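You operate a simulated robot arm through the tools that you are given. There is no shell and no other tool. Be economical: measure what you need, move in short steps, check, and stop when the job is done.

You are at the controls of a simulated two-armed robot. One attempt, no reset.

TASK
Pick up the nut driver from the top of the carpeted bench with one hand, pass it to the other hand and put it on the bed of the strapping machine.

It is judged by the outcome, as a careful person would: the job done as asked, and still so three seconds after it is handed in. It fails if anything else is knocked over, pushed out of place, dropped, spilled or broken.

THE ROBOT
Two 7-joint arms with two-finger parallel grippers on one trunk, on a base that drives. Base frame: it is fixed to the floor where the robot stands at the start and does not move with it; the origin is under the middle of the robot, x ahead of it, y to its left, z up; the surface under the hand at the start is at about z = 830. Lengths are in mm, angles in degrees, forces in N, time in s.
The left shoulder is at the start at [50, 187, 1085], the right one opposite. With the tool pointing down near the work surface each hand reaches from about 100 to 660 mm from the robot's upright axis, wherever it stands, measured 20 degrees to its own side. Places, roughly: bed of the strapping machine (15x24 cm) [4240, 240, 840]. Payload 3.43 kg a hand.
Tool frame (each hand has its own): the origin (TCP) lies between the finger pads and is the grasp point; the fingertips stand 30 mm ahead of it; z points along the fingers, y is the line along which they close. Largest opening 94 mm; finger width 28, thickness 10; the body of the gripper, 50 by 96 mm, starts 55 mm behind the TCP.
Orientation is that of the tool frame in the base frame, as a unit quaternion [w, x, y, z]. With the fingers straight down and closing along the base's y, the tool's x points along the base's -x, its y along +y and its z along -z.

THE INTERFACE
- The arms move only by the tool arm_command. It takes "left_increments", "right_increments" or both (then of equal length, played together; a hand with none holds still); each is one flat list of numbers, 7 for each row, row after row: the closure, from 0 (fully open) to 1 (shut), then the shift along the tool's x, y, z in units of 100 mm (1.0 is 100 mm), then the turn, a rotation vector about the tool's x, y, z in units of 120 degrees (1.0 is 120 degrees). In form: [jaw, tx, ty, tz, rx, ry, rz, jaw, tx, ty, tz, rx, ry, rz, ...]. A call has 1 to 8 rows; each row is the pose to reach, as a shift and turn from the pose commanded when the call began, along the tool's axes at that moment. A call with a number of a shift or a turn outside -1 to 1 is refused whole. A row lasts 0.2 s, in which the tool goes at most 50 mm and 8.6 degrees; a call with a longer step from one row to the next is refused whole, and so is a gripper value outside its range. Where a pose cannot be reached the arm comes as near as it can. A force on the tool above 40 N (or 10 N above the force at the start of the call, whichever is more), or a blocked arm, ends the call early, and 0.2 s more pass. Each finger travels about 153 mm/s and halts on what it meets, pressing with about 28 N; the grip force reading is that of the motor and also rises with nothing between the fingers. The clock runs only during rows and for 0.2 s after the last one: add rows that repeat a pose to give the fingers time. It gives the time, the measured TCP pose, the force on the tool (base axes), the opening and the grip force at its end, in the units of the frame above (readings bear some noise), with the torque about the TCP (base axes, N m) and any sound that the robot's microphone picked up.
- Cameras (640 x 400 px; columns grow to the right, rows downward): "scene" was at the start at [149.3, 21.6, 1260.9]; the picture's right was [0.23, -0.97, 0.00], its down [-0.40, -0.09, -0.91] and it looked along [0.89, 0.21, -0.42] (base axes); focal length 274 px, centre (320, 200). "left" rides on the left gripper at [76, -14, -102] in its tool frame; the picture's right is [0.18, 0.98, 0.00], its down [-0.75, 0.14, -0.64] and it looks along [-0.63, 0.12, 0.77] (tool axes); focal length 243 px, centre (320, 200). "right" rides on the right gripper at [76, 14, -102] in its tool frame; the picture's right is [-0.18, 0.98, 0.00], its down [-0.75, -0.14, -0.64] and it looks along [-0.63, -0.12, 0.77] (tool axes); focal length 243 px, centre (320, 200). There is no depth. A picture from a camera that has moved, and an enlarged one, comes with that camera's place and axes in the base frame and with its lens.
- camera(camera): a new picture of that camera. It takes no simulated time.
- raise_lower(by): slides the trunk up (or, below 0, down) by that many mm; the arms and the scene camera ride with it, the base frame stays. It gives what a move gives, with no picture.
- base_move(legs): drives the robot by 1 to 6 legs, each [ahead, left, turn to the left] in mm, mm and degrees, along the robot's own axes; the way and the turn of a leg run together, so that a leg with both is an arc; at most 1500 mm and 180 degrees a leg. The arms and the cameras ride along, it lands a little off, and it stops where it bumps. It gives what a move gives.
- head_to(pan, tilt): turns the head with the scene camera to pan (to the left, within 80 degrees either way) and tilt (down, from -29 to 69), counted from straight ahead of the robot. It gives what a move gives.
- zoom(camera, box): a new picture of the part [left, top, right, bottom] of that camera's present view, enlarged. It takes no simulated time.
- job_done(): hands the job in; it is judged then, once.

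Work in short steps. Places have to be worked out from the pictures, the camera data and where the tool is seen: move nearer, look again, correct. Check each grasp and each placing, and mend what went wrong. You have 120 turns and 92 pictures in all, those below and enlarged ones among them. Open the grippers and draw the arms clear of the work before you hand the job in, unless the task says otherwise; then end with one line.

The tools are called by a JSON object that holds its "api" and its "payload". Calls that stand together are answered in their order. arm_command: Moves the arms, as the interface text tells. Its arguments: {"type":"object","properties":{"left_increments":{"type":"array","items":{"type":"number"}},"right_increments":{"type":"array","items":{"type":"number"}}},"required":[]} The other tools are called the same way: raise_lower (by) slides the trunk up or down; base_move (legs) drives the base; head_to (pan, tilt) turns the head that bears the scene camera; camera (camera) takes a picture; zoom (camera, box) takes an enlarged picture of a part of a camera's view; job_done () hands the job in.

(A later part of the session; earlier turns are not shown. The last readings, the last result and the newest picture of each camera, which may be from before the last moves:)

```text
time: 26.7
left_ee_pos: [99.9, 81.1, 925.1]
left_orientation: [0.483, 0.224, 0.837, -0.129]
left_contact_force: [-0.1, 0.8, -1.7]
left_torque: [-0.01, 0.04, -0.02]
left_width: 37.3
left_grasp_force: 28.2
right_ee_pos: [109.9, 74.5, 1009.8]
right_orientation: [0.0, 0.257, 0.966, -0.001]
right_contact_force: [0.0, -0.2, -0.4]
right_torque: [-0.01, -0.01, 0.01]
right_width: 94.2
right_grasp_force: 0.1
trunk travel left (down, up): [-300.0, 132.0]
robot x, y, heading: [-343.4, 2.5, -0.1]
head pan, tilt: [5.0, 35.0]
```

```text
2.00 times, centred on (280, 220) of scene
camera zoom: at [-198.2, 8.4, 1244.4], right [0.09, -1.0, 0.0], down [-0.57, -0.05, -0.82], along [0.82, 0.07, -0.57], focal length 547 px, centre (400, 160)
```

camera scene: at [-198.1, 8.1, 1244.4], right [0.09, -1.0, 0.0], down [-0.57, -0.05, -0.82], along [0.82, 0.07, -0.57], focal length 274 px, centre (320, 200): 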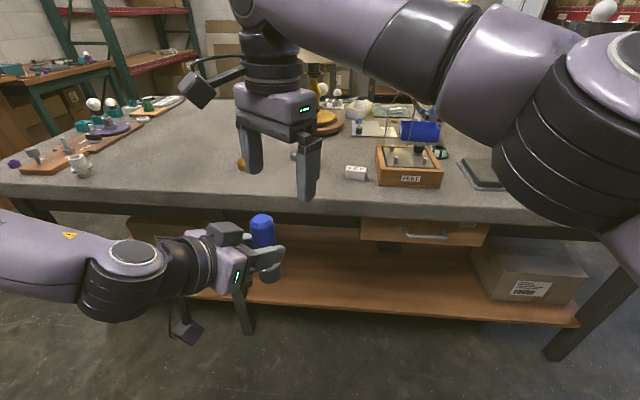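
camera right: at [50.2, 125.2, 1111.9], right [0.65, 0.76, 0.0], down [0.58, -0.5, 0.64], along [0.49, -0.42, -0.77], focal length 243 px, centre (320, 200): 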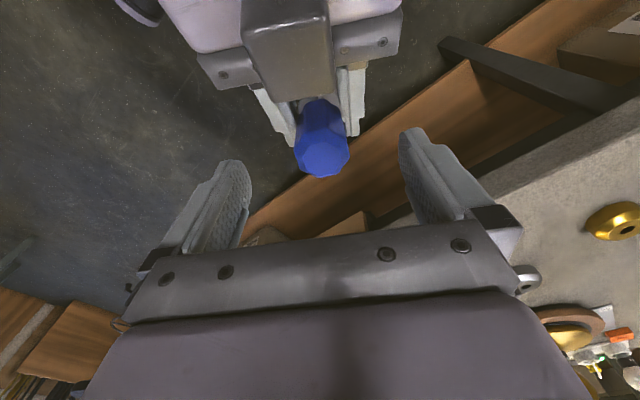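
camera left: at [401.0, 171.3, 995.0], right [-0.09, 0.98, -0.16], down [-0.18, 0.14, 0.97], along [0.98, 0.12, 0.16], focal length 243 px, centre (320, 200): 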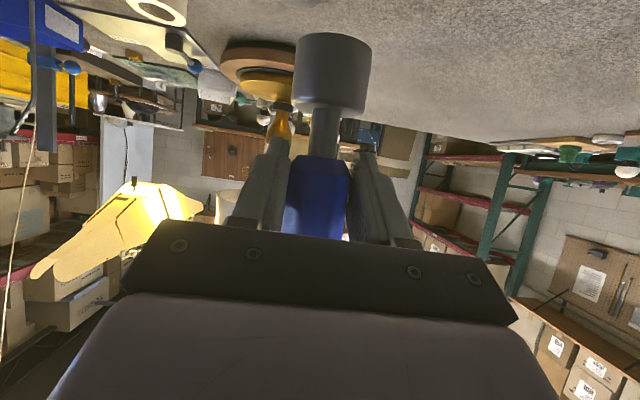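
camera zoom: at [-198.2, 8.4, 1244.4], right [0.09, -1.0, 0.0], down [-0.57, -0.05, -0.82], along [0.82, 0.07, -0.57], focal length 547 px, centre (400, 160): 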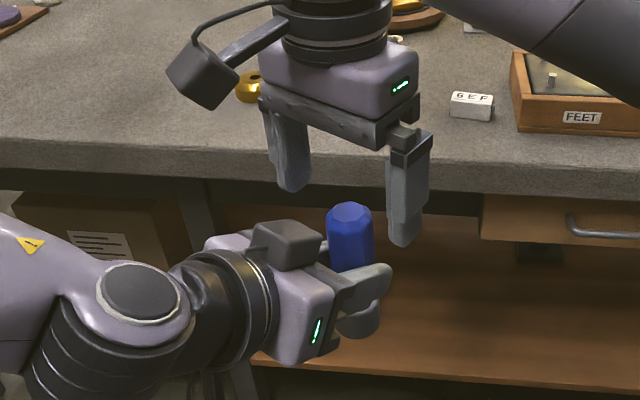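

Handle lies within ~1 mm of the right hand's axis. Descend 31 mm more (TCP z≈979).

{"api": "arm_command", "payload": {"right_increments": [0, 0, 0, 0.15, 0, 0, 0, 0, 0, 0, 0.3, 0, 0, 0, 0, 0, 0, 0.31, 0, 0, 0]}}

{"api": "camera", "payload": {"camera": "right"}}

{"api": "zoom", "payload": {"camera": "scene", "box": [200, 120, 360, 320]}}

```text
time: 27.5
left_ee_pos: [99.5, 80.2, 924.9]
left_orientation: [0.483, 0.224, 0.837, -0.129]
left_contact_force: [0.3, 0.0, -1.7]
left_torque: [-0.03, -0.01, -0.02]
left_width: 37.5
left_grasp_force: 28.3
right_ee_pos: [109.7, 73.9, 979.0]
right_orientation: [0.0, 0.256, 0.967, -0.001]
right_contact_force: [-0.4, 0.1, 0.3]
right_torque: [0.01, -0.04, -0.01]
right_width: 93.9
right_grasp_force: 0.1
trunk travel left (down, up): [-300.0, 132.0]
robot x, y, heading: [-346.4, -0.8, -0.1]
head pan, tilt: [5.0, 35.0]
```

```text
55 pictures are left
camera right: at [50.3, 125.1, 1081.7], right [0.65, 0.76, 0.0], down [0.58, -0.5, 0.64], along [0.49, -0.42, -0.77], focal length 243 px, centre (320, 200)
```

right: 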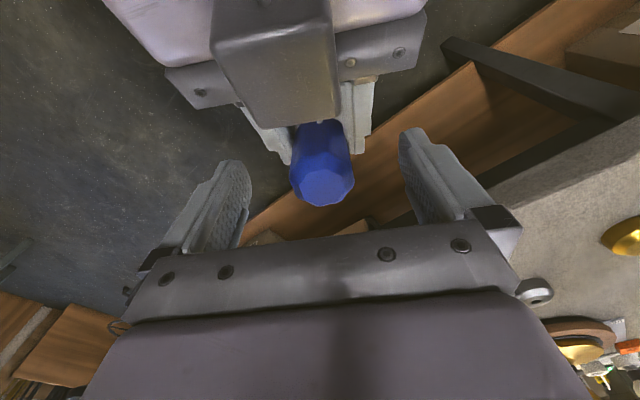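

```text
2.00 times, centred on (280, 220) of scene
camera zoom: at [-198.3, 8.4, 1244.4], right [0.09, -1.0, 0.0], down [-0.57, -0.05, -0.82], along [0.82, 0.07, -0.57], focal length 547 px, centre (400, 160)
```

zoom: 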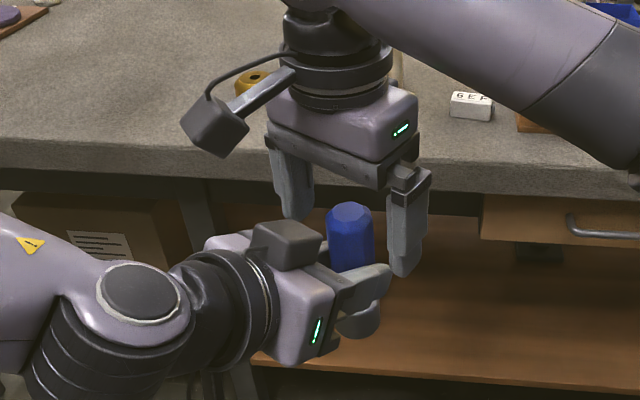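

Position good. Close the right gripper on the handle top.

{"api": "arm_command", "payload": {"right_increments": [0.4, 0, 0, 0, 0, 0, 0, 0.55, 0, 0, 0, 0, 0, 0, 0.65, 0, 0, 0, 0, 0, 0, 0.9, 0, 0, 0, 0, 0, 0, 0.9, 0, 0, 0, 0, 0, 0]}}

{"api": "zoom", "payload": {"camera": "scene", "box": [200, 120, 360, 320]}}

```text
time: 28.7
left_ee_pos: [99.4, 80.2, 923.8]
left_orientation: [0.483, 0.225, 0.836, -0.13]
left_contact_force: [-2.3, -1.7, -1.2]
left_torque: [0.22, -0.2, 0.01]
left_width: 37.3
left_grasp_force: 27.9
right_ee_pos: [109.2, 73.8, 980.1]
right_orientation: [-0.001, 0.256, 0.967, -0.001]
right_contact_force: [3.0, 2.8, 0.6]
right_torque: [-0.08, 0.06, -0.05]
right_width: 34.8
right_grasp_force: 27.9
trunk travel left (down, up): [-300.0, 132.0]
robot x, y, heading: [-344.8, 4.8, 0.1]
head pan, tilt: [5.0, 35.0]
```

```text
2.00 times, centred on (280, 220) of scene
camera zoom: at [-198.3, 8.4, 1244.4], right [0.09, -1.0, 0.0], down [-0.57, -0.05, -0.82], along [0.82, 0.07, -0.57], focal length 547 px, centre (400, 160)
```

zoom: 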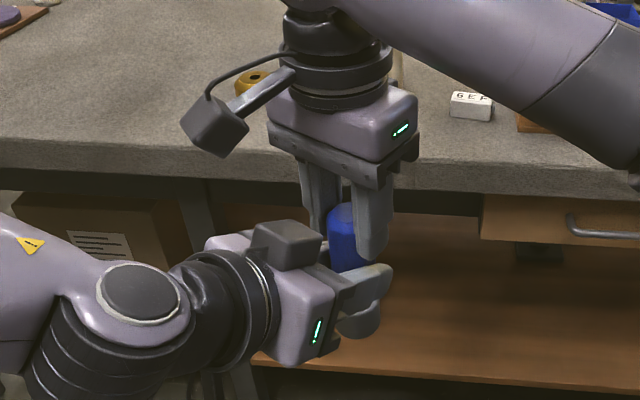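

Right grips 34.8 mm at 28 N with small cross forces. Now open the left gripper in place.

{"api": "arm_command", "payload": {"left_increments": [0.55, 0, 0, 0, 0, 0, 0, 0.3, 0, 0, 0, 0, 0, 0, 0, 0, 0, 0, 0, 0, 0, 0, 0, 0, 0, 0, 0, 0]}}

{"api": "zoom", "payload": {"camera": "scene", "box": [200, 120, 360, 320]}}

{"api": "camera", "payload": {"camera": "left"}}

```text
time: 29.7
left_ee_pos: [98.3, 79.9, 924.4]
left_orientation: [0.483, 0.224, 0.836, -0.129]
left_contact_force: [0.3, -1.2, 0.0]
left_torque: [0.0, -0.01, 0.0]
left_width: 94.1
left_grasp_force: 0.0
right_ee_pos: [109.9, 73.6, 979.5]
right_orientation: [0.0, 0.257, 0.967, -0.001]
right_contact_force: [0.3, -0.2, 1.1]
right_torque: [-0.02, 0.01, 0.0]
right_width: 34.6
right_grasp_force: 27.6
trunk travel left (down, up): [-300.0, 132.0]
robot x, y, heading: [-347.3, 4.9, -0.1]
head pan, tilt: [5.0, 35.0]
```

```text
2.00 times, centred on (280, 220) of scene
camera zoom: at [-198.3, 8.4, 1244.4], right [0.09, -1.0, 0.0], down [-0.57, -0.05, -0.82], along [0.82, 0.07, -0.57], focal length 547 px, centre (400, 160)
```

zoom: 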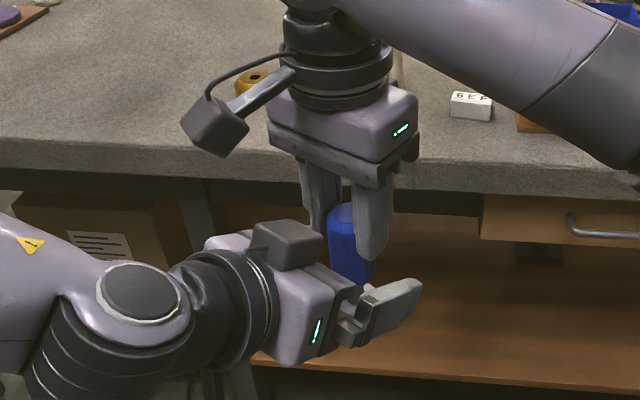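

```text
51 pictures are left
camera left: at [-17.4, 131.2, 910.2], right [0.41, 0.9, -0.16], down [-0.08, 0.21, 0.97], along [0.91, -0.39, 0.16], focal length 243 px, centre (320, 200)
```

left: 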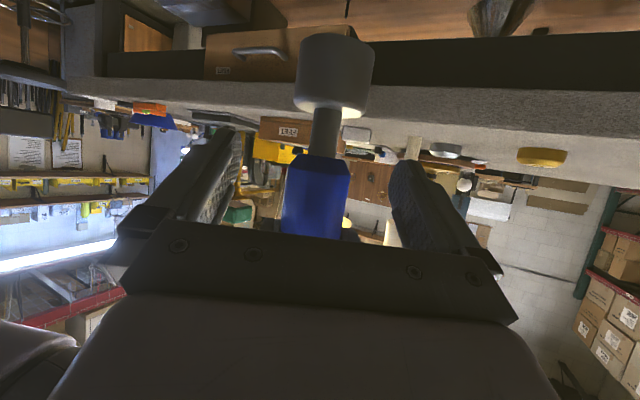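

The driver now hangs from the right hand. I retreat the left hand horizontally backwards and then to its left.

{"api": "arm_command", "payload": {"left_increments": [0, 0.1, 0, -0.17, 0, 0, 0, 0, 0.2, 0, -0.35, 0, 0, 0, 0, 0.3, 0, -0.52, 0, 0, 0, 0, 0.4, 0, -0.69, 0, 0, 0]}}

{"api": "camera", "payload": {"camera": "scene"}}

```text
time: 30.7
left_ee_pos: [47.5, 114.5, 919.6]
left_orientation: [0.483, 0.224, 0.837, -0.13]
left_contact_force: [0.4, -0.1, -0.2]
left_torque: [-0.02, 0.0, 0.02]
left_width: 93.8
left_grasp_force: 0.2
left hand out of reach, approached as far as the arm can: row 4
right_ee_pos: [110.3, 74.0, 979.7]
right_orientation: [0.0, 0.256, 0.967, 0.0]
right_contact_force: [-0.3, -0.1, 0.0]
right_torque: [-0.02, -0.01, -0.03]
right_width: 34.4
right_grasp_force: 28.4
trunk travel left (down, up): [-300.0, 132.0]
robot x, y, heading: [-345.9, -2.8, -0.0]
head pan, tilt: [5.0, 35.0]
```

```text
50 pictures are left
camera scene: at [-198.3, 8.5, 1244.4], right [0.09, -1.0, 0.0], down [-0.57, -0.05, -0.82], along [0.82, 0.07, -0.57], focal length 274 px, centre (320, 200)
```

scene: 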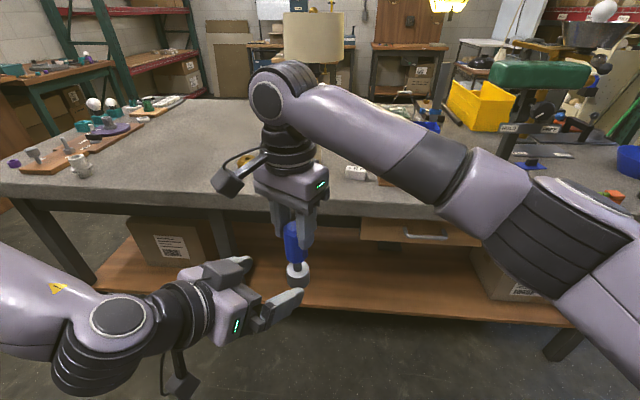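

Clear of the driver. Move the left hand 90 mm to its left.

{"api": "arm_command", "payload": {"left_increments": [0, 0.05, 0.2, -0.1, 0, 0, 0, 0, 0.11, 0.39, -0.2, 0, 0, 0, 0, 0.17, 0.59, -0.3, 0, 0, 0, 0, 0.225, 0.78, -0.39, 0, 0, 0]}}

{"api": "arm_command", "payload": {"right_increments": [0.9, 0, -0.2, -0.05, 0, 0, -0.05, 0.9, 0, -0.4, -0.1, 0, 0, -0.1, 0.9, 0, -0.6, -0.15, 0, 0, -0.15, 0.9, 0, -0.8, -0.2, 0, 0, -0.2, 0.9, 0, -0.95, -0.25, 0, 0, -0.25]}}

{"api": "camera", "payload": {"camera": "scene"}}

```text
time: 31.7
left_ee_pos: [51.2, 206.1, 918.5]
left_orientation: [0.482, 0.225, 0.837, -0.129]
left_contact_force: [0.2, 1.0, -0.2]
left_torque: [0.0, 0.01, 0.01]
left_width: 94.0
left_grasp_force: 0.1
left hand out of reach, approached as far as the arm can: row 1, 2, 3, 4
right_ee_pos: [110.2, 75.5, 978.2]
right_orientation: [0.0, 0.257, 0.966, -0.001]
right_contact_force: [-0.4, 0.0, -0.3]
right_torque: [0.01, 0.03, -0.02]
right_width: 34.3
right_grasp_force: 28.0
trunk travel left (down, up): [-300.0, 132.0]
robot x, y, heading: [-348.8, 0.6, -0.0]
head pan, tilt: [5.0, 35.0]
```

```text
time: 32.9
left_ee_pos: [51.7, 205.8, 918.5]
left_orientation: [0.483, 0.225, 0.836, -0.13]
left_contact_force: [0.2, -0.3, 0.0]
left_torque: [0.0, 0.0, 0.02]
left_width: 93.9
left_grasp_force: 0.1
right_ee_pos: [61.7, -9.0, 1005.6]
right_orientation: [0.0, -0.004, 1.0, -0.001]
right_contact_force: [0.4, -0.3, -1.0]
right_torque: [-0.02, 0.0, 0.02]
right_width: 34.3
right_grasp_force: 28.1
trunk travel left (down, up): [-300.0, 132.0]
robot x, y, heading: [-345.1, -3.3, 0.0]
head pan, tilt: [5.0, 35.0]
```

```text
49 pictures are left
camera scene: at [-198.4, 8.2, 1244.4], right [0.09, -1.0, 0.0], down [-0.57, -0.05, -0.82], along [0.82, 0.07, -0.57], focal length 274 px, centre (320, 200)
```

scene: 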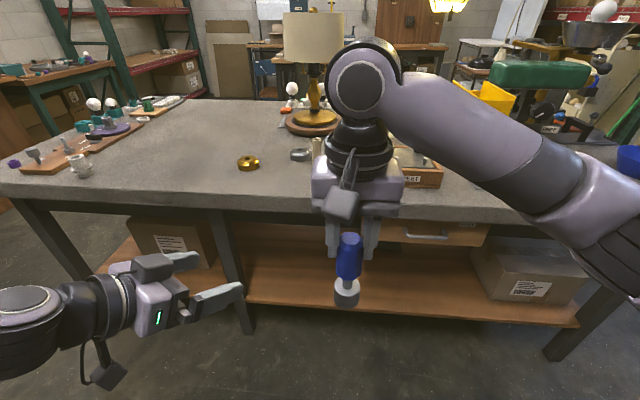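

Driver is held by the right hand, left clear. I look left to plan the drive around the bench.

{"api": "head_to", "payload": {"pan": 50, "tilt": 25}}

{"api": "camera", "payload": {"camera": "scene"}}

```text
time: 34.1
left_ee_pos: [50.9, 206.2, 918.2]
left_orientation: [0.483, 0.225, 0.836, -0.13]
left_contact_force: [-0.2, 0.4, 0.2]
left_torque: [0.01, 0.01, -0.03]
left_width: 94.2
left_grasp_force: 0.1
right_ee_pos: [61.8, -8.9, 1004.3]
right_orientation: [0.0, -0.002, 1.0, -0.002]
right_contact_force: [0.8, -0.1, -0.4]
right_torque: [0.03, -0.01, 0.01]
right_width: 34.7
right_grasp_force: 27.9
trunk travel left (down, up): [-300.0, 132.0]
robot x, y, heading: [-345.6, 0.1, -0.1]
head pan, tilt: [50.0, 25.0]
```

```text
48 pictures are left
camera scene: at [-226.7, 71.2, 1260.2], right [0.77, -0.64, 0.0], down [-0.27, -0.32, -0.91], along [0.58, 0.69, -0.42], focal length 274 px, centre (320, 200)
```

scene: 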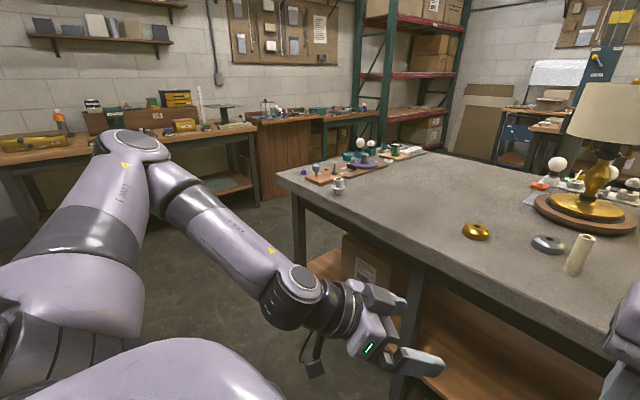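

Bench left edge is y≈1050; aisle runs to y≈2400. I strafe left to y≈1680 in two legs while the hands stay clear of the bench.

{"api": "base_move", "payload": {"legs": [[0, 850, 0], [0, 830, 0]]}}

{"api": "head_to", "payload": {"pan": 0, "tilt": 20}}

{"api": "camera", "payload": {"camera": "scene"}}

```text
time: 49.1
left_ee_pos: [55.1, 1883.2, 918.8]
left_orientation: [0.483, 0.225, 0.836, -0.13]
left_contact_force: [-0.2, 0.2, 0.0]
left_torque: [0.03, -0.01, -0.02]
left_width: 93.7
left_grasp_force: 0.1
right_ee_pos: [67.3, 1668.3, 1005.1]
right_orientation: [0.0, -0.003, 1.0, -0.002]
right_contact_force: [0.4, 0.0, -1.3]
right_torque: [-0.01, 0.01, 0.02]
right_width: 34.7
right_grasp_force: 28.1
trunk travel left (down, up): [-300.0, 132.0]
robot x, y, heading: [-342.0, 1675.2, -0.0]
head pan, tilt: [50.0, 25.0]
```

```text
time: 50.3
left_ee_pos: [56.0, 1884.0, 917.6]
left_orientation: [0.482, 0.225, 0.837, -0.129]
left_contact_force: [-0.8, 0.9, 0.9]
left_torque: [0.03, 0.0, -0.02]
left_width: 93.9
left_grasp_force: 0.0
right_ee_pos: [67.3, 1667.8, 1005.7]
right_orientation: [-0.001, -0.003, 1.0, -0.001]
right_contact_force: [-0.2, 0.9, -1.1]
right_torque: [0.0, 0.0, 0.0]
right_width: 34.5
right_grasp_force: 28.2
trunk travel left (down, up): [-300.0, 132.0]
robot x, y, heading: [-339.6, 1677.7, 0.2]
head pan, tilt: [0.0, 20.0]
```

```text
47 pictures are left
camera scene: at [-188.3, 1677.5, 1268.2], right [0.0, -1.0, 0.0], down [-0.34, 0.0, -0.94], along [0.94, 0.0, -0.34], focal length 274 px, centre (320, 200)
```

scene: 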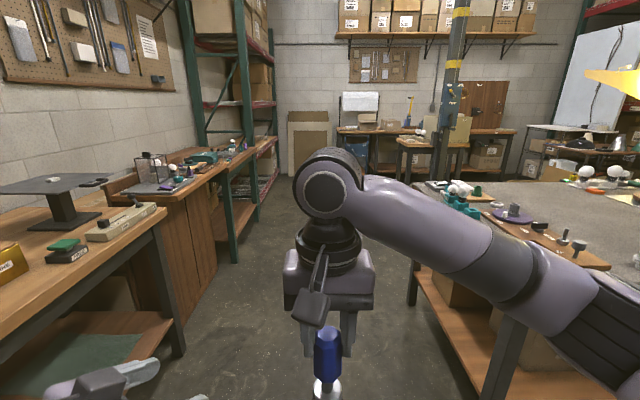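

Aisle is clear between the bench (y≈1050) and left tables (y≈2430). Drive forward in two legs to x≈2600.

{"api": "base_move", "payload": {"legs": [[1480, 40, 0], [1460, 0, 0]]}}

{"api": "head_to", "payload": {"pan": -45, "tilt": 15}}

{"api": "camera", "payload": {"camera": "scene"}}

```text
time: 64.5
left_ee_pos: [2988.9, 1973.6, 917.8]
left_orientation: [0.484, 0.218, 0.838, -0.125]
left_contact_force: [-0.5, -0.5, 0.2]
left_torque: [-0.01, 0.02, -0.03]
left_width: 93.9
left_grasp_force: 0.0
right_ee_pos: [3003.5, 1758.7, 1004.1]
right_orientation: [0.0, -0.011, 1.0, -0.001]
right_contact_force: [-0.4, 0.7, -1.5]
right_torque: [-0.02, 0.02, 0.0]
right_width: 34.5
right_grasp_force: 28.1
trunk travel left (down, up): [-300.0, 132.0]
robot x, y, heading: [2592.2, 1758.4, 1.2]
head pan, tilt: [0.0, 20.0]
```

```text
time: 65.6
left_ee_pos: [2989.1, 1973.2, 917.4]
left_orientation: [0.485, 0.218, 0.838, -0.126]
left_contact_force: [0.6, -1.0, 0.4]
left_torque: [-0.01, 0.0, -0.04]
left_width: 93.8
left_grasp_force: 0.1
right_ee_pos: [3002.8, 1757.9, 1005.0]
right_orientation: [0.0, -0.01, 1.0, -0.001]
right_contact_force: [0.5, 0.5, -1.4]
right_torque: [-0.03, 0.02, 0.01]
right_width: 34.4
right_grasp_force: 28.2
trunk travel left (down, up): [-300.0, 132.0]
robot x, y, heading: [2596.9, 1763.2, 1.3]
head pan, tilt: [-45.0, 15.0]
```

```text
46 pictures are left
camera scene: at [2721.8, 1697.4, 1276.4], right [-0.7, -0.72, 0.0], down [-0.19, 0.18, -0.97], along [0.69, -0.67, -0.26], focal length 274 px, centre (320, 200)
```

scene: 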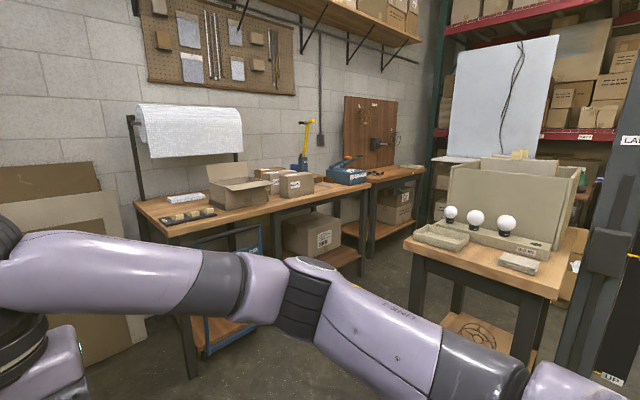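

The target place projects near (318,184) in this picture; I zoom in there.

{"api": "zoom", "payload": {"camera": "scene", "box": [240, 110, 440, 235]}}

{"api": "zoom", "payload": {"camera": "scene", "box": [400, 150, 640, 400]}}

```text
3.20 times, centred on (340, 172) of scene
camera zoom: at [2721.8, 1697.4, 1276.4], right [-0.7, -0.72, 0.0], down [-0.19, 0.18, -0.97], along [0.69, -0.67, -0.26], focal length 876 px, centre (256, 288)
```

zoom: 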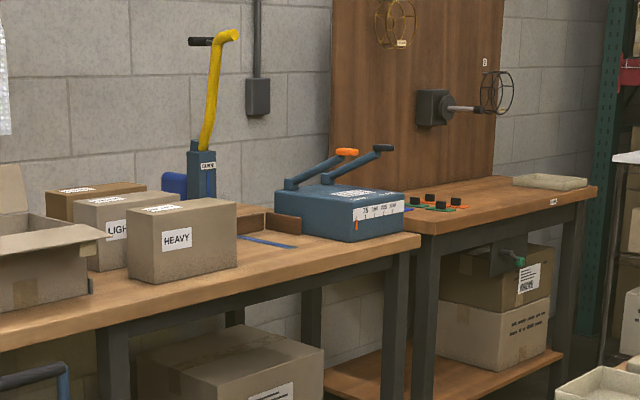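

```text
1.60 times, centred on (520, 275) of scene
camera zoom: at [2721.8, 1697.4, 1276.4], right [-0.7, -0.72, 0.0], down [-0.19, 0.18, -0.97], along [0.69, -0.67, -0.26], focal length 438 px, centre (0, 80)
```

zoom: 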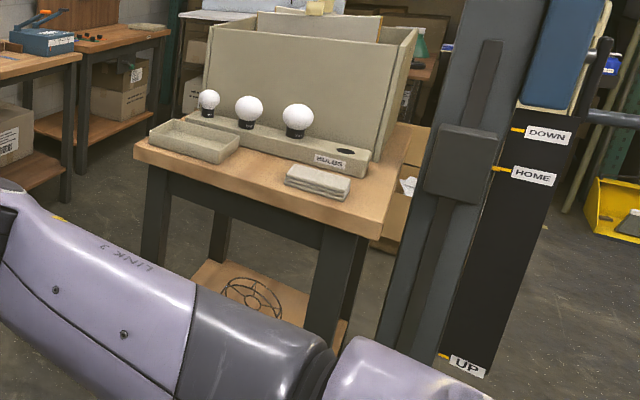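

The machine sits on the back bench (front edge x≈4050); a table with white balls stands at x≈2700–3230, y≈150–720. I must slip through the ~800 mm gap, so I retract both hands first: left to tool-down and back, right back 100 and up 40.

{"api": "arm_command", "payload": {"left_increments": [0, -0.02, 0.02, -0.11, 0, 0.0625, 0, 0, -0.04, 0.04, -0.22, 0, 0.125, 0, 0, -0.07, 0.07, -0.33, 0, 0.1875, 0, 0, -0.09, 0.09, -0.44, 0, 0.25, 0, 0, -0.11, 0.11, -0.55, 0, 0.3125, 0, 0, -0.13, 0.13, -0.67, 0, 0.375, 0, 0, -0.16, 0.16, -0.78, 0, 0.4375, 0, 0, -0.18, 0.18, -0.89, 0, 0.5, 0], "right_increments": [0.9, 0.12, 0, -0.05, 0, 0, 0, 0.9, 0.24, 0, -0.1, 0, 0, 0, 0.9, 0.36, 0, -0.15, 0, 0, 0, 0.9, 0.48, 0, -0.2, 0, 0, 0, 0.9, 0.6, 0, -0.25, 0, 0, 0, 0.9, 0.72, 0, -0.3, 0, 0, 0, 0.9, 0.84, 0, -0.35, 0, 0, 0, 0.9, 0.96, 0, -0.4, 0, 0, 0]}}

{"api": "head_to", "payload": {"pan": -15, "tilt": 25}}

{"api": "camera", "payload": {"camera": "scene"}}

```text
time: 67.4
left_ee_pos: [2939.3, 2023.1, 977.2]
left_orientation: [-0.001, 0.253, 0.968, 0.0]
left_contact_force: [0.3, -1.0, 0.3]
left_torque: [-0.01, 0.03, 0.01]
left_width: 94.0
left_grasp_force: 0.1
right_ee_pos: [2906.4, 1755.8, 1045.5]
right_orientation: [0.0, -0.01, 1.0, 0.0]
right_contact_force: [-0.5, 0.1, -1.2]
right_torque: [-0.02, 0.02, -0.02]
right_width: 34.7
right_grasp_force: 28.4
trunk travel left (down, up): [-300.0, 132.0]
robot x, y, heading: [2595.5, 1760.4, 0.7]
head pan, tilt: [-45.0, 15.0]
```

```text
time: 68.4
left_ee_pos: [2939.0, 2022.1, 977.3]
left_orientation: [0.0, 0.252, 0.968, 0.0]
left_contact_force: [0.6, -0.1, 0.1]
left_torque: [0.03, -0.03, 0.02]
left_width: 94.0
left_grasp_force: 0.0
right_ee_pos: [2906.8, 1755.0, 1045.3]
right_orientation: [0.0, -0.011, 1.0, -0.001]
right_contact_force: [-0.8, -0.1, -0.6]
right_torque: [-0.03, 0.04, 0.02]
right_width: 34.6
right_grasp_force: 27.8
trunk travel left (down, up): [-300.0, 132.0]
robot x, y, heading: [2597.0, 1763.3, 0.7]
head pan, tilt: [-15.0, 25.0]
```

```text
43 pictures are left
camera scene: at [2744.0, 1739.8, 1260.2], right [-0.24, -0.97, 0.0], down [-0.41, 0.1, -0.91], along [0.88, -0.22, -0.42], focal length 274 px, centre (320, 200)
```

scene: 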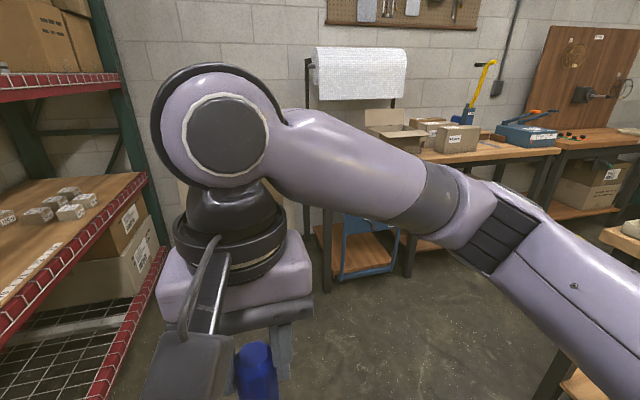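

Aisle ahead is clear. Drive forward ~1020 mm to x≈3615, and straighten.

{"api": "base_move", "payload": {"legs": [[1020, -20, -0.7]]}}

{"api": "head_to", "payload": {"pan": -70, "tilt": 25}}

{"api": "camera", "payload": {"camera": "scene"}}

```text
time: 73.6
left_ee_pos: [3960.3, 1999.0, 978.0]
left_orientation: [0.0, 0.263, 0.965, 0.001]
left_contact_force: [-0.9, -0.1, 0.4]
left_torque: [0.02, -0.02, 0.01]
left_width: 94.0
left_grasp_force: 0.0
right_ee_pos: [3921.6, 1731.9, 1044.4]
right_orientation: [0.001, 0.001, 1.0, -0.001]
right_contact_force: [-0.1, -0.6, -2.2]
right_torque: [0.03, -0.02, 0.0]
right_width: 34.2
right_grasp_force: 28.5
trunk travel left (down, up): [-300.0, 132.0]
robot x, y, heading: [3606.4, 1744.0, -0.2]
head pan, tilt: [-15.0, 25.0]
```

```text
time: 74.9
left_ee_pos: [3959.6, 1999.1, 977.5]
left_orientation: [0.0, 0.263, 0.965, 0.0]
left_contact_force: [0.4, 0.5, -0.8]
left_torque: [0.02, -0.03, 0.0]
left_width: 94.0
left_grasp_force: 0.0
right_ee_pos: [3921.7, 1733.0, 1046.8]
right_orientation: [0.0, 0.001, 1.0, 0.0]
right_contact_force: [0.2, 0.4, -1.5]
right_torque: [-0.04, 0.01, -0.01]
right_width: 34.4
right_grasp_force: 28.2
trunk travel left (down, up): [-300.0, 132.0]
robot x, y, heading: [3605.4, 1746.0, -0.5]
head pan, tilt: [-70.0, 25.0]
```

```text
42 pictures are left
camera scene: at [3700.9, 1658.4, 1260.2], right [-0.94, -0.34, 0.0], down [-0.14, 0.4, -0.91], along [0.3, -0.85, -0.42], focal length 274 px, centre (320, 200)
```

scene: 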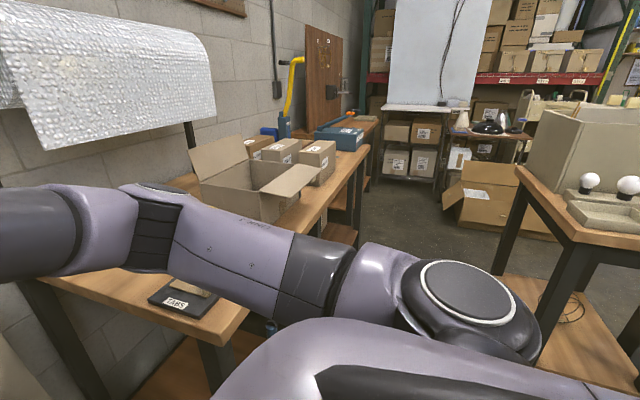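

Gap matches: ball table ends x≈3220; carton flap reaches x≈4040. I raise and retract the left hand slightly, then strafe right 750 mm.

{"api": "arm_command", "payload": {"left_increments": [0, 0.1, 0, -0.2, 0, 0, 0, 0, 0.2, 0, -0.4, 0, 0, 0, 0, 0.3, 0, -0.6, 0, 0, 0, 0, 0.4, 0, -0.8, 0, 0, 0]}}

{"api": "base_move", "payload": {"legs": [[0, -700, 0.4]]}}

{"api": "camera", "payload": {"camera": "scene"}}

```text
time: 75.9
left_ee_pos: [3923.8, 2018.4, 1057.1]
left_orientation: [0.0, 0.263, 0.965, 0.0]
left_contact_force: [0.3, 0.5, -0.2]
left_torque: [0.01, 0.01, 0.02]
left_width: 94.0
left_grasp_force: 0.0
right_ee_pos: [3921.2, 1732.5, 1045.2]
right_orientation: [0.0, 0.001, 1.0, -0.001]
right_contact_force: [0.9, 0.7, -1.4]
right_torque: [0.02, 0.02, -0.01]
right_width: 34.7
right_grasp_force: 28.5
trunk travel left (down, up): [-300.0, 132.0]
robot x, y, heading: [3609.9, 1744.8, -0.4]
head pan, tilt: [-70.0, 25.0]
```

```text
time: 82.5
left_ee_pos: [3920.5, 1315.9, 1057.4]
left_orientation: [-0.001, 0.261, 0.965, 0.0]
left_contact_force: [-0.1, 0.4, 0.2]
left_torque: [0.03, 0.01, 0.0]
left_width: 94.0
left_grasp_force: 0.0
right_ee_pos: [3919.0, 1031.0, 1045.3]
right_orientation: [0.0, -0.001, 1.0, 0.0]
right_contact_force: [0.2, 0.5, -1.1]
right_torque: [0.02, 0.03, 0.05]
right_width: 34.3
right_grasp_force: 27.7
trunk travel left (down, up): [-300.0, 132.0]
robot x, y, heading: [3606.2, 1039.4, 0.0]
head pan, tilt: [-70.0, 25.0]
```

```text
41 pictures are left
camera scene: at [3698.4, 954.0, 1260.2], right [-0.94, -0.34, 0.0], down [-0.14, 0.4, -0.91], along [0.31, -0.85, -0.42], focal length 274 px, centre (320, 200)
```

scene: 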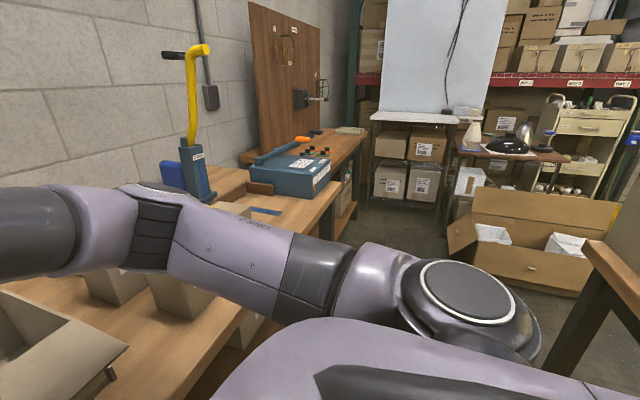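

I see the blue lever machine with a blue strap lying beside it, near the expected bed. Continue right 450 mm and look.

{"api": "base_move", "payload": {"legs": [[0, -450, 0]]}}

{"api": "head_to", "payload": {"pan": -25, "tilt": 35}}

{"api": "camera", "payload": {"camera": "scene"}}

{"api": "camera", "payload": {"camera": "right"}}

```text
time: 87.0
left_ee_pos: [3920.0, 863.8, 1057.8]
left_orientation: [0.0, 0.259, 0.966, 0.001]
left_contact_force: [0.7, -0.6, -0.6]
left_torque: [0.0, 0.01, 0.02]
left_width: 93.7
left_grasp_force: 0.1
right_ee_pos: [3918.5, 578.3, 1045.6]
right_orientation: [0.0, -0.003, 1.0, -0.001]
right_contact_force: [0.2, 0.5, -1.5]
right_torque: [0.0, 0.01, -0.09]
right_width: 34.4
right_grasp_force: 28.2
trunk travel left (down, up): [-300.0, 132.0]
robot x, y, heading: [3608.5, 583.4, 0.2]
head pan, tilt: [-70.0, 25.0]
```

```text
time: 88.1
left_ee_pos: [3919.2, 863.8, 1058.1]
left_orientation: [0.0, 0.259, 0.966, -0.001]
left_contact_force: [-0.2, 0.4, 0.5]
left_torque: [0.01, -0.03, 0.0]
left_width: 94.0
left_grasp_force: 0.0
right_ee_pos: [3918.3, 578.4, 1045.2]
right_orientation: [0.0, -0.003, 1.0, -0.001]
right_contact_force: [-0.5, -0.1, -1.1]
right_torque: [-0.01, -0.02, -0.01]
right_width: 34.5
right_grasp_force: 28.3
trunk travel left (down, up): [-300.0, 132.0]
robot x, y, heading: [3608.4, 590.8, 0.2]
head pan, tilt: [-25.0, 35.0]
```

```text
40 pictures are left
camera scene: at [3746.8, 551.1, 1244.4], right [-0.42, -0.91, 0.0], down [-0.52, 0.24, -0.82], along [0.74, -0.35, -0.57], focal length 274 px, centre (320, 200)
```

scene: 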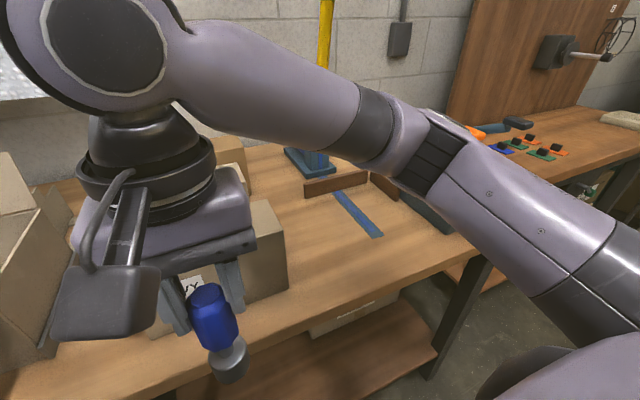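

```text
39 pictures are left
camera right: at [3842.1, 593.0, 1148.0], right [0.18, 0.98, 0.0], down [0.75, -0.14, 0.64], along [0.63, -0.12, -0.77], focal length 243 px, centre (320, 200)
```

right: 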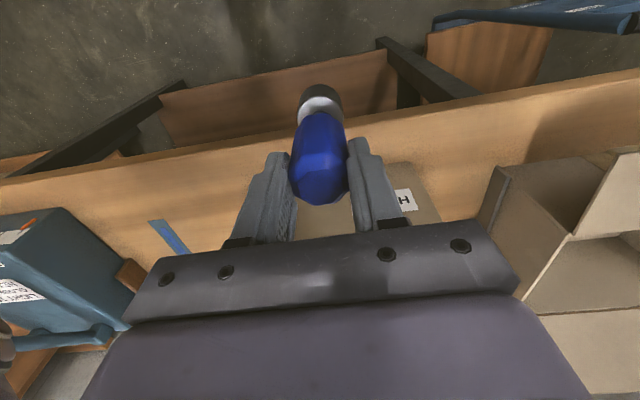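

The target point projects right onto the blue strip between wooden stops. Zoom to see what the bed is.

{"api": "zoom", "payload": {"camera": "scene", "box": [240, 120, 480, 270]}}

```text
2.67 times, centred on (360, 195) of scene
camera zoom: at [3746.8, 551.1, 1244.4], right [-0.42, -0.91, 0.0], down [-0.52, 0.24, -0.82], along [0.74, -0.35, -0.57], focal length 730 px, centre (213, 213)
```

zoom: 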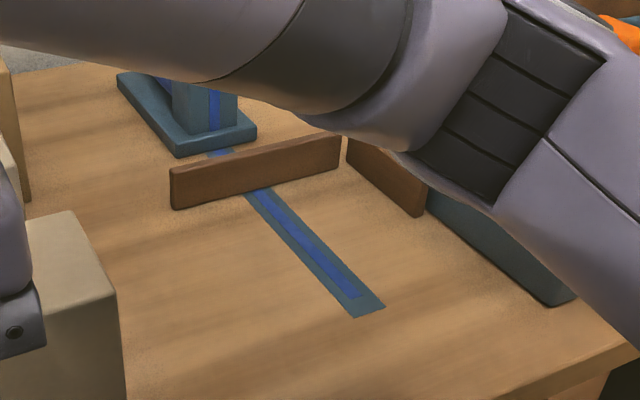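

The bed is the area in front of the wood fences (x≈4165–4290, y≈130–350) with the strap channel at y≈251. I'll stand the driver at about [4215,212], beside the strap. Move base: right 260, then ahead 75.

{"api": "base_move", "payload": {"legs": [[0, -260, -0.2], [75, 0, 0]]}}

{"api": "head_to", "payload": {"pan": -5, "tilt": 38}}

{"api": "camera", "payload": {"camera": "scene"}}

{"api": "camera", "payload": {"camera": "right"}}

```text
time: 91.6
left_ee_pos: [3995.9, 601.7, 1057.5]
left_orientation: [0.0, 0.262, 0.965, 0.0]
left_contact_force: [0.4, 0.0, -0.5]
left_torque: [0.01, 0.02, 0.0]
left_width: 93.8
left_grasp_force: 0.1
right_ee_pos: [3993.5, 316.8, 1045.9]
right_orientation: [0.0, 0.0, 1.0, -0.001]
right_contact_force: [-0.7, -0.4, -1.7]
right_torque: [0.0, 0.01, 0.0]
right_width: 34.6
right_grasp_force: 27.7
trunk travel left (down, up): [-300.0, 132.0]
robot x, y, heading: [3682.4, 331.4, 0.0]
head pan, tilt: [-25.0, 35.0]
```

```text
time: 92.5
left_ee_pos: [3994.8, 602.1, 1056.7]
left_orientation: [0.0, 0.261, 0.965, 0.0]
left_contact_force: [-0.3, 0.7, 0.2]
left_torque: [-0.03, 0.01, 0.02]
left_width: 94.3
left_grasp_force: 0.1
right_ee_pos: [3993.7, 317.3, 1045.2]
right_orientation: [0.001, -0.001, 1.0, 0.0]
right_contact_force: [0.6, -0.2, -1.6]
right_torque: [0.03, 0.0, -0.03]
right_width: 34.6
right_grasp_force: 27.8
trunk travel left (down, up): [-300.0, 132.0]
robot x, y, heading: [3683.1, 330.0, -0.3]
head pan, tilt: [-5.0, 38.0]
```

```text
37 pictures are left
camera scene: at [3827.2, 320.3, 1239.8], right [-0.09, -1.0, 0.0], down [-0.61, 0.06, -0.79], along [0.78, -0.07, -0.62], focal length 274 px, centre (320, 200)
```

scene: 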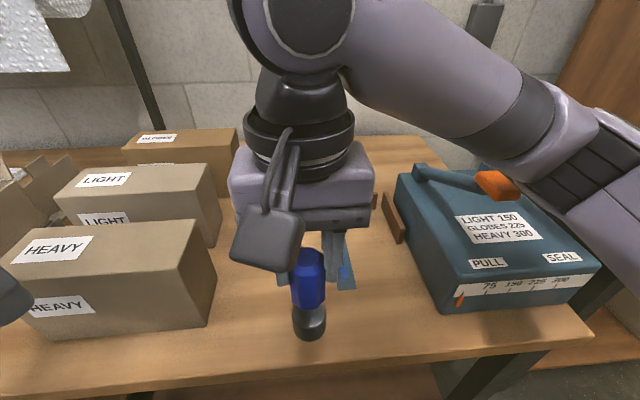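

```text
36 pictures are left
camera right: at [3916.4, 332.0, 1148.0], right [0.18, 0.98, 0.0], down [0.75, -0.14, 0.64], along [0.63, -0.12, -0.77], focal length 243 px, centre (320, 200)
```

right: 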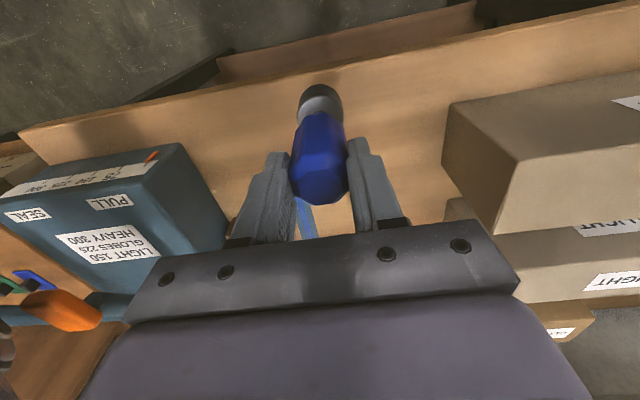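

Driver hangs vertical; its bottom is about 125 mm below the right TCP. Move the right hand over the bed at the present height in two moves.

{"api": "arm_command", "payload": {"right_increments": [0.9, -0.2, -0.11, 0, 0, 0, 0, 0.9, -0.4, -0.22, 0, 0, 0, 0, 0.9, -0.6, -0.33, 0, 0, 0, 0, 0.9, -0.8, -0.44, 0, 0, 0, 0, 0.9, -1.0, -0.55, 0, 0, 0, 0]}}

{"api": "arm_command", "payload": {"right_increments": [0.9, -0.2, -0.1, 0, 0, 0, 0, 0.9, -0.4, -0.2, 0, 0, 0, 0, 0.9, -0.6, -0.3, 0, 0, 0, 0, 0.9, -0.8, -0.4, 0, 0, 0, 0, 0.9, -1.0, -0.5, 0, 0, 0, 0]}}

{"api": "camera", "payload": {"camera": "scene"}}

{"api": "camera", "payload": {"camera": "right"}}

```text
time: 93.7
left_ee_pos: [3996.2, 602.3, 1059.2]
left_orientation: [0.0, 0.262, 0.965, 0.0]
left_contact_force: [-0.6, 0.0, -0.1]
left_torque: [-0.01, 0.03, -0.03]
left_width: 94.0
left_grasp_force: 0.0
right_ee_pos: [4094.0, 261.3, 1045.5]
right_orientation: [0.0, 0.0, 1.0, -0.001]
right_contact_force: [-0.7, -0.6, -2.3]
right_torque: [0.01, -0.02, 0.01]
right_width: 34.5
right_grasp_force: 28.1
trunk travel left (down, up): [-300.0, 132.0]
robot x, y, heading: [3683.8, 324.6, -0.3]
head pan, tilt: [-5.0, 38.0]
```

```text
time: 94.9
left_ee_pos: [3995.3, 603.2, 1058.2]
left_orientation: [0.0, 0.262, 0.965, 0.0]
left_contact_force: [0.3, -0.7, 0.2]
left_torque: [0.01, -0.02, 0.0]
left_width: 94.0
left_grasp_force: 0.0
right_ee_pos: [4193.9, 212.2, 1045.8]
right_orientation: [0.001, -0.001, 1.0, -0.001]
right_contact_force: [0.3, -0.5, -0.9]
right_torque: [-0.01, 0.02, 0.0]
right_width: 34.6
right_grasp_force: 27.9
trunk travel left (down, up): [-300.0, 132.0]
robot x, y, heading: [3683.2, 328.8, -0.1]
head pan, tilt: [-5.0, 38.0]
```

```text
35 pictures are left
camera scene: at [3827.4, 320.3, 1239.8], right [-0.09, -1.0, 0.0], down [-0.61, 0.06, -0.79], along [0.78, -0.07, -0.62], focal length 274 px, centre (320, 200)
```

scene: 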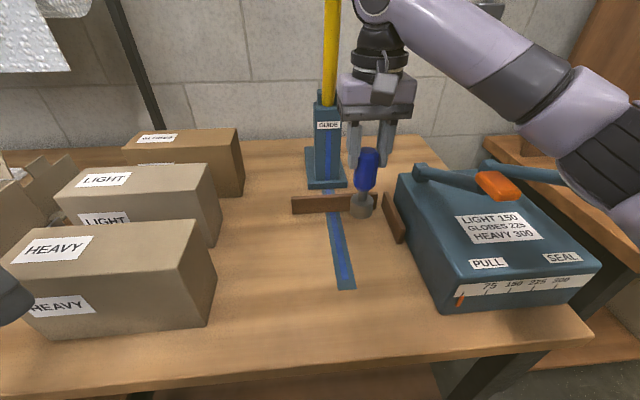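

```text
34 pictures are left
camera right: at [4116.5, 227.2, 1148.5], right [0.18, 0.98, 0.0], down [0.75, -0.14, 0.64], along [0.63, -0.12, -0.77], focal length 243 px, centre (320, 200)
```

right: 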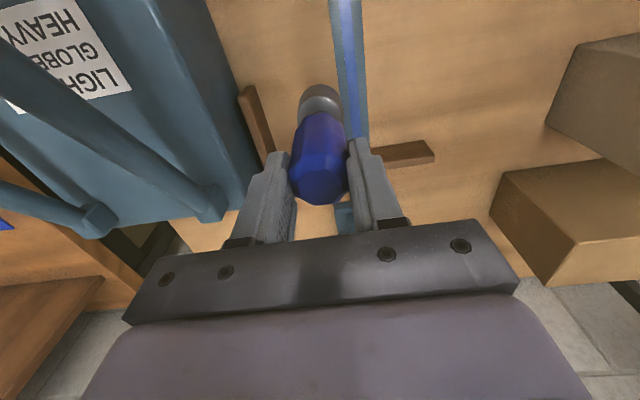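

Fences measured: back at x≈4287, side at y≈135–147; strap edge y≈236. I go forward 20 mm, and down 68 mm to hover just above the bed.

{"api": "arm_command", "payload": {"right_increments": [0.9, -0.1, -0.02, 0, 0, 0, 0, 0.9, -0.2, -0.04, 0.1, 0, 0, 0, 0.9, -0.2, -0.04, 0.3, 0, 0, 0, 0.9, -0.2, -0.04, 0.5, 0, 0, 0, 0.9, -0.2, -0.04, 0.62, 0, 0, 0, 0.9, -0.2, -0.04, 0.68, 0, 0, 0]}}

{"api": "zoom", "payload": {"camera": "scene", "box": [270, 120, 450, 270]}}

{"api": "camera", "payload": {"camera": "right"}}

```text
time: 96.3
left_ee_pos: [3995.3, 602.7, 1057.4]
left_orientation: [0.0, 0.262, 0.965, 0.0]
left_contact_force: [0.6, 1.0, 1.0]
left_torque: [0.02, 0.0, 0.02]
left_width: 94.2
left_grasp_force: 0.0
right_ee_pos: [4212.5, 207.3, 977.0]
right_orientation: [0.0, 0.0, 1.0, -0.001]
right_contact_force: [-0.2, -0.1, -2.0]
right_torque: [-0.01, 0.01, 0.01]
right_width: 34.3
right_grasp_force: 27.9
trunk travel left (down, up): [-300.0, 132.0]
robot x, y, heading: [3680.7, 327.1, -0.3]
head pan, tilt: [-5.0, 38.0]
```

```text
2.67 times, centred on (360, 195) of scene
camera zoom: at [3826.7, 319.7, 1240.0], right [-0.09, -1.0, 0.0], down [-0.61, 0.06, -0.79], along [0.79, -0.07, -0.62], focal length 730 px, centre (213, 213)
```

zoom: 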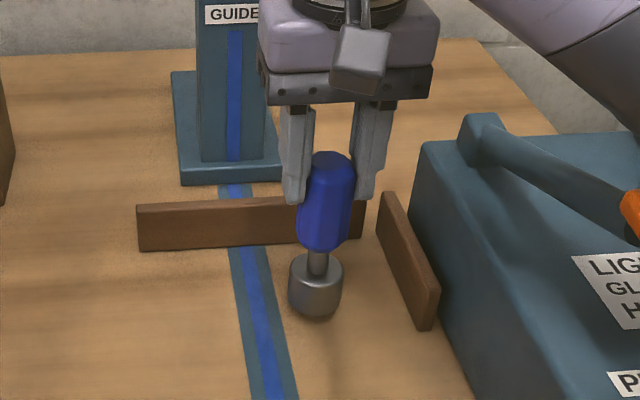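

```text
32 pictures are left
camera right: at [4135.9, 222.4, 1080.0], right [0.18, 0.98, 0.0], down [0.75, -0.14, 0.64], along [0.63, -0.12, -0.77], focal length 243 px, centre (320, 200)
```

right: 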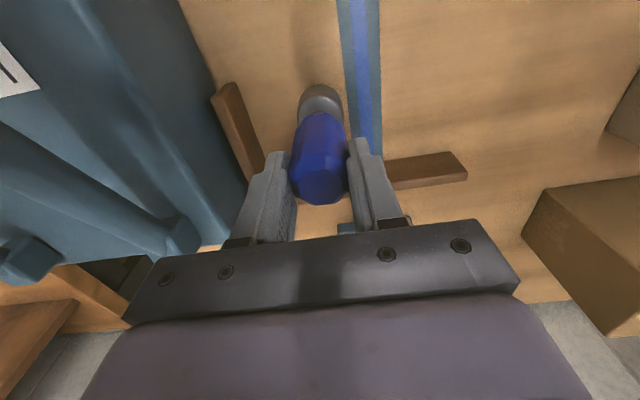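

Hovering about 10 mm above the bed, clear of strap and fences. Creep down and watch the force.

{"api": "arm_command", "payload": {"right_increments": [0.9, 0, 0, 0.03, 0, 0, 0, 0.9, 0, 0, 0.06, 0, 0, 0, 0.9, 0, 0, 0.08, 0, 0, 0, 0.9, 0, 0, 0.08, 0, 0, 0]}}

```text
time: 97.3
left_ee_pos: [3994.7, 601.5, 1058.3]
left_orientation: [-0.001, 0.261, 0.965, 0.0]
left_contact_force: [-0.1, -0.3, -0.1]
left_torque: [0.04, 0.0, -0.05]
left_width: 94.0
left_grasp_force: 0.1
right_ee_pos: [4212.0, 206.8, 969.4]
right_orientation: [0.0, 0.0, 1.0, -0.001]
right_contact_force: [0.5, 0.8, -1.7]
right_torque: [0.02, 0.01, -0.01]
right_width: 34.5
right_grasp_force: 27.7
trunk travel left (down, up): [-300.0, 132.0]
robot x, y, heading: [3683.5, 330.0, -0.0]
head pan, tilt: [-5.0, 38.0]
```

No contact yet; creep on in 1.5 mm steps.

{"api": "arm_command", "payload": {"right_increments": [0.9, 0, 0, 0.015, 0, 0, 0, 0.9, 0, 0, 0.03, 0, 0, 0, 0.9, 0, 0, 0.03, 0, 0, 0]}}

{"api": "arm_command", "payload": {"right_increments": [0.9, 0, 0, 0.015, 0, 0, 0, 0.9, 0, 0, 0.02, 0, 0, 0, 0.9, 0, 0, 0.02, 0, 0, 0]}}

{"api": "zoom", "payload": {"camera": "scene", "box": [300, 160, 420, 260]}}

```text
time: 98.1
left_ee_pos: [3994.3, 601.2, 1057.9]
left_orientation: [0.001, 0.261, 0.965, 0.001]
left_contact_force: [0.1, -0.6, -0.8]
left_torque: [-0.04, 0.03, -0.03]
left_width: 93.8
left_grasp_force: 0.0
right_ee_pos: [4212.4, 207.8, 966.2]
right_orientation: [0.0, 0.0, 1.0, -0.001]
right_contact_force: [-0.5, 0.0, -1.1]
right_torque: [0.03, 0.01, -0.01]
right_width: 34.7
right_grasp_force: 28.5
trunk travel left (down, up): [-300.0, 132.0]
robot x, y, heading: [3681.1, 327.0, -0.5]
head pan, tilt: [-5.0, 38.0]
```

```text
time: 98.9
left_ee_pos: [3994.0, 601.9, 1059.6]
left_orientation: [0.001, 0.262, 0.965, 0.001]
left_contact_force: [-1.2, -0.4, 0.4]
left_torque: [0.02, 0.0, 0.02]
left_width: 94.1
left_grasp_force: 0.1
right_ee_pos: [4212.7, 207.0, 966.7]
right_orientation: [0.001, 0.0, 1.0, -0.001]
right_contact_force: [-1.8, -4.0, 6.8]
right_torque: [-0.32, 0.09, -0.04]
right_width: 34.4
right_grasp_force: 28.2
trunk travel left (down, up): [-300.0, 132.0]
robot x, y, heading: [3678.9, 327.2, -0.2]
head pan, tilt: [-5.0, 38.0]
```

```text
4.00 times, centred on (360, 210) of scene
camera zoom: at [3826.2, 319.4, 1240.1], right [-0.09, -1.0, 0.0], down [-0.61, 0.06, -0.79], along [0.79, -0.07, -0.61], focal length 1095 px, centre (160, 160)
```

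zoom: 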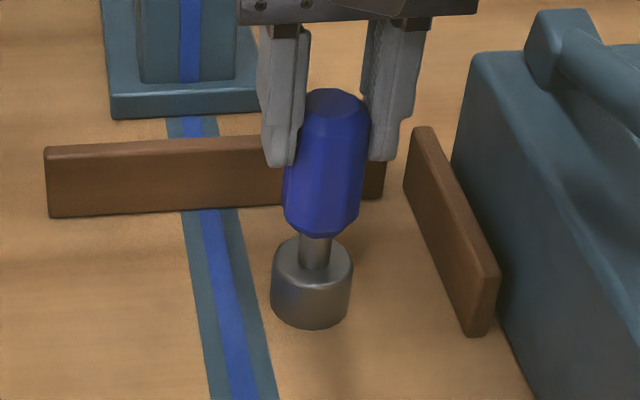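

Contact reached (~8 N), driver upright. Open the right gripper slowly.

{"api": "arm_command", "payload": {"right_increments": [0.62, 0, 0, -0.01, 0, 0, 0, 0.58, 0, 0, -0.01, 0, 0, 0, 0.5, 0, 0, -0.01, 0, 0, 0, 0.36, 0, 0, -0.01, 0, 0, 0, 0.3, 0, 0, -0.01, 0, 0, 0]}}

{"api": "zoom", "payload": {"camera": "scene", "box": [300, 160, 420, 260]}}

{"api": "camera", "payload": {"camera": "right"}}

```text
time: 100.1
left_ee_pos: [3994.1, 602.8, 1057.4]
left_orientation: [0.0, 0.262, 0.965, 0.0]
left_contact_force: [0.0, 0.9, 0.0]
left_torque: [-0.03, 0.01, 0.03]
left_width: 93.9
left_grasp_force: 0.0
right_ee_pos: [4211.7, 207.8, 965.0]
right_orientation: [0.0, -0.001, 1.0, -0.001]
right_contact_force: [-0.6, 0.7, 0.1]
right_torque: [0.0, 0.0, 0.0]
right_width: 65.9
right_grasp_force: 0.0
trunk travel left (down, up): [-300.0, 132.0]
robot x, y, heading: [3679.6, 329.5, -0.0]
head pan, tilt: [-5.0, 38.0]
```

```text
4.00 times, centred on (360, 210) of scene
camera zoom: at [3826.5, 319.8, 1240.0], right [-0.09, -1.0, 0.0], down [-0.61, 0.06, -0.79], along [0.79, -0.07, -0.62], focal length 1095 px, centre (160, 160)
```

zoom: 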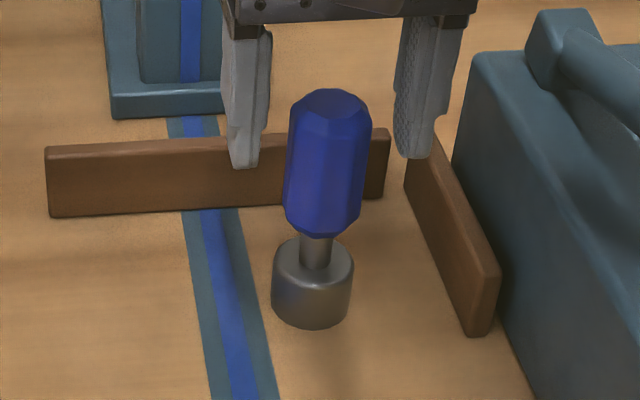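

```text
29 pictures are left
camera right: at [4135.8, 222.9, 1068.5], right [0.18, 0.98, 0.0], down [0.75, -0.14, 0.64], along [0.63, -0.12, -0.77], focal length 243 px, centre (320, 200)
```

right: 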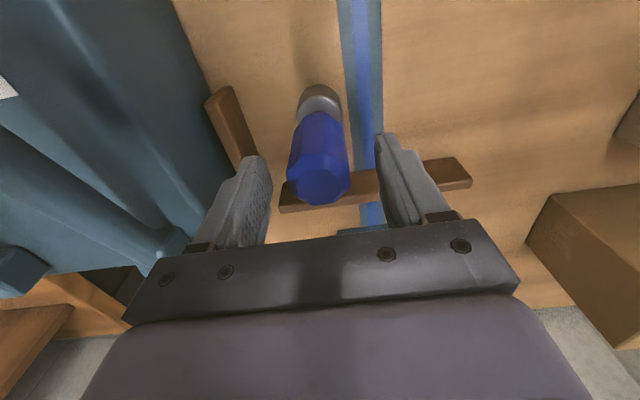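

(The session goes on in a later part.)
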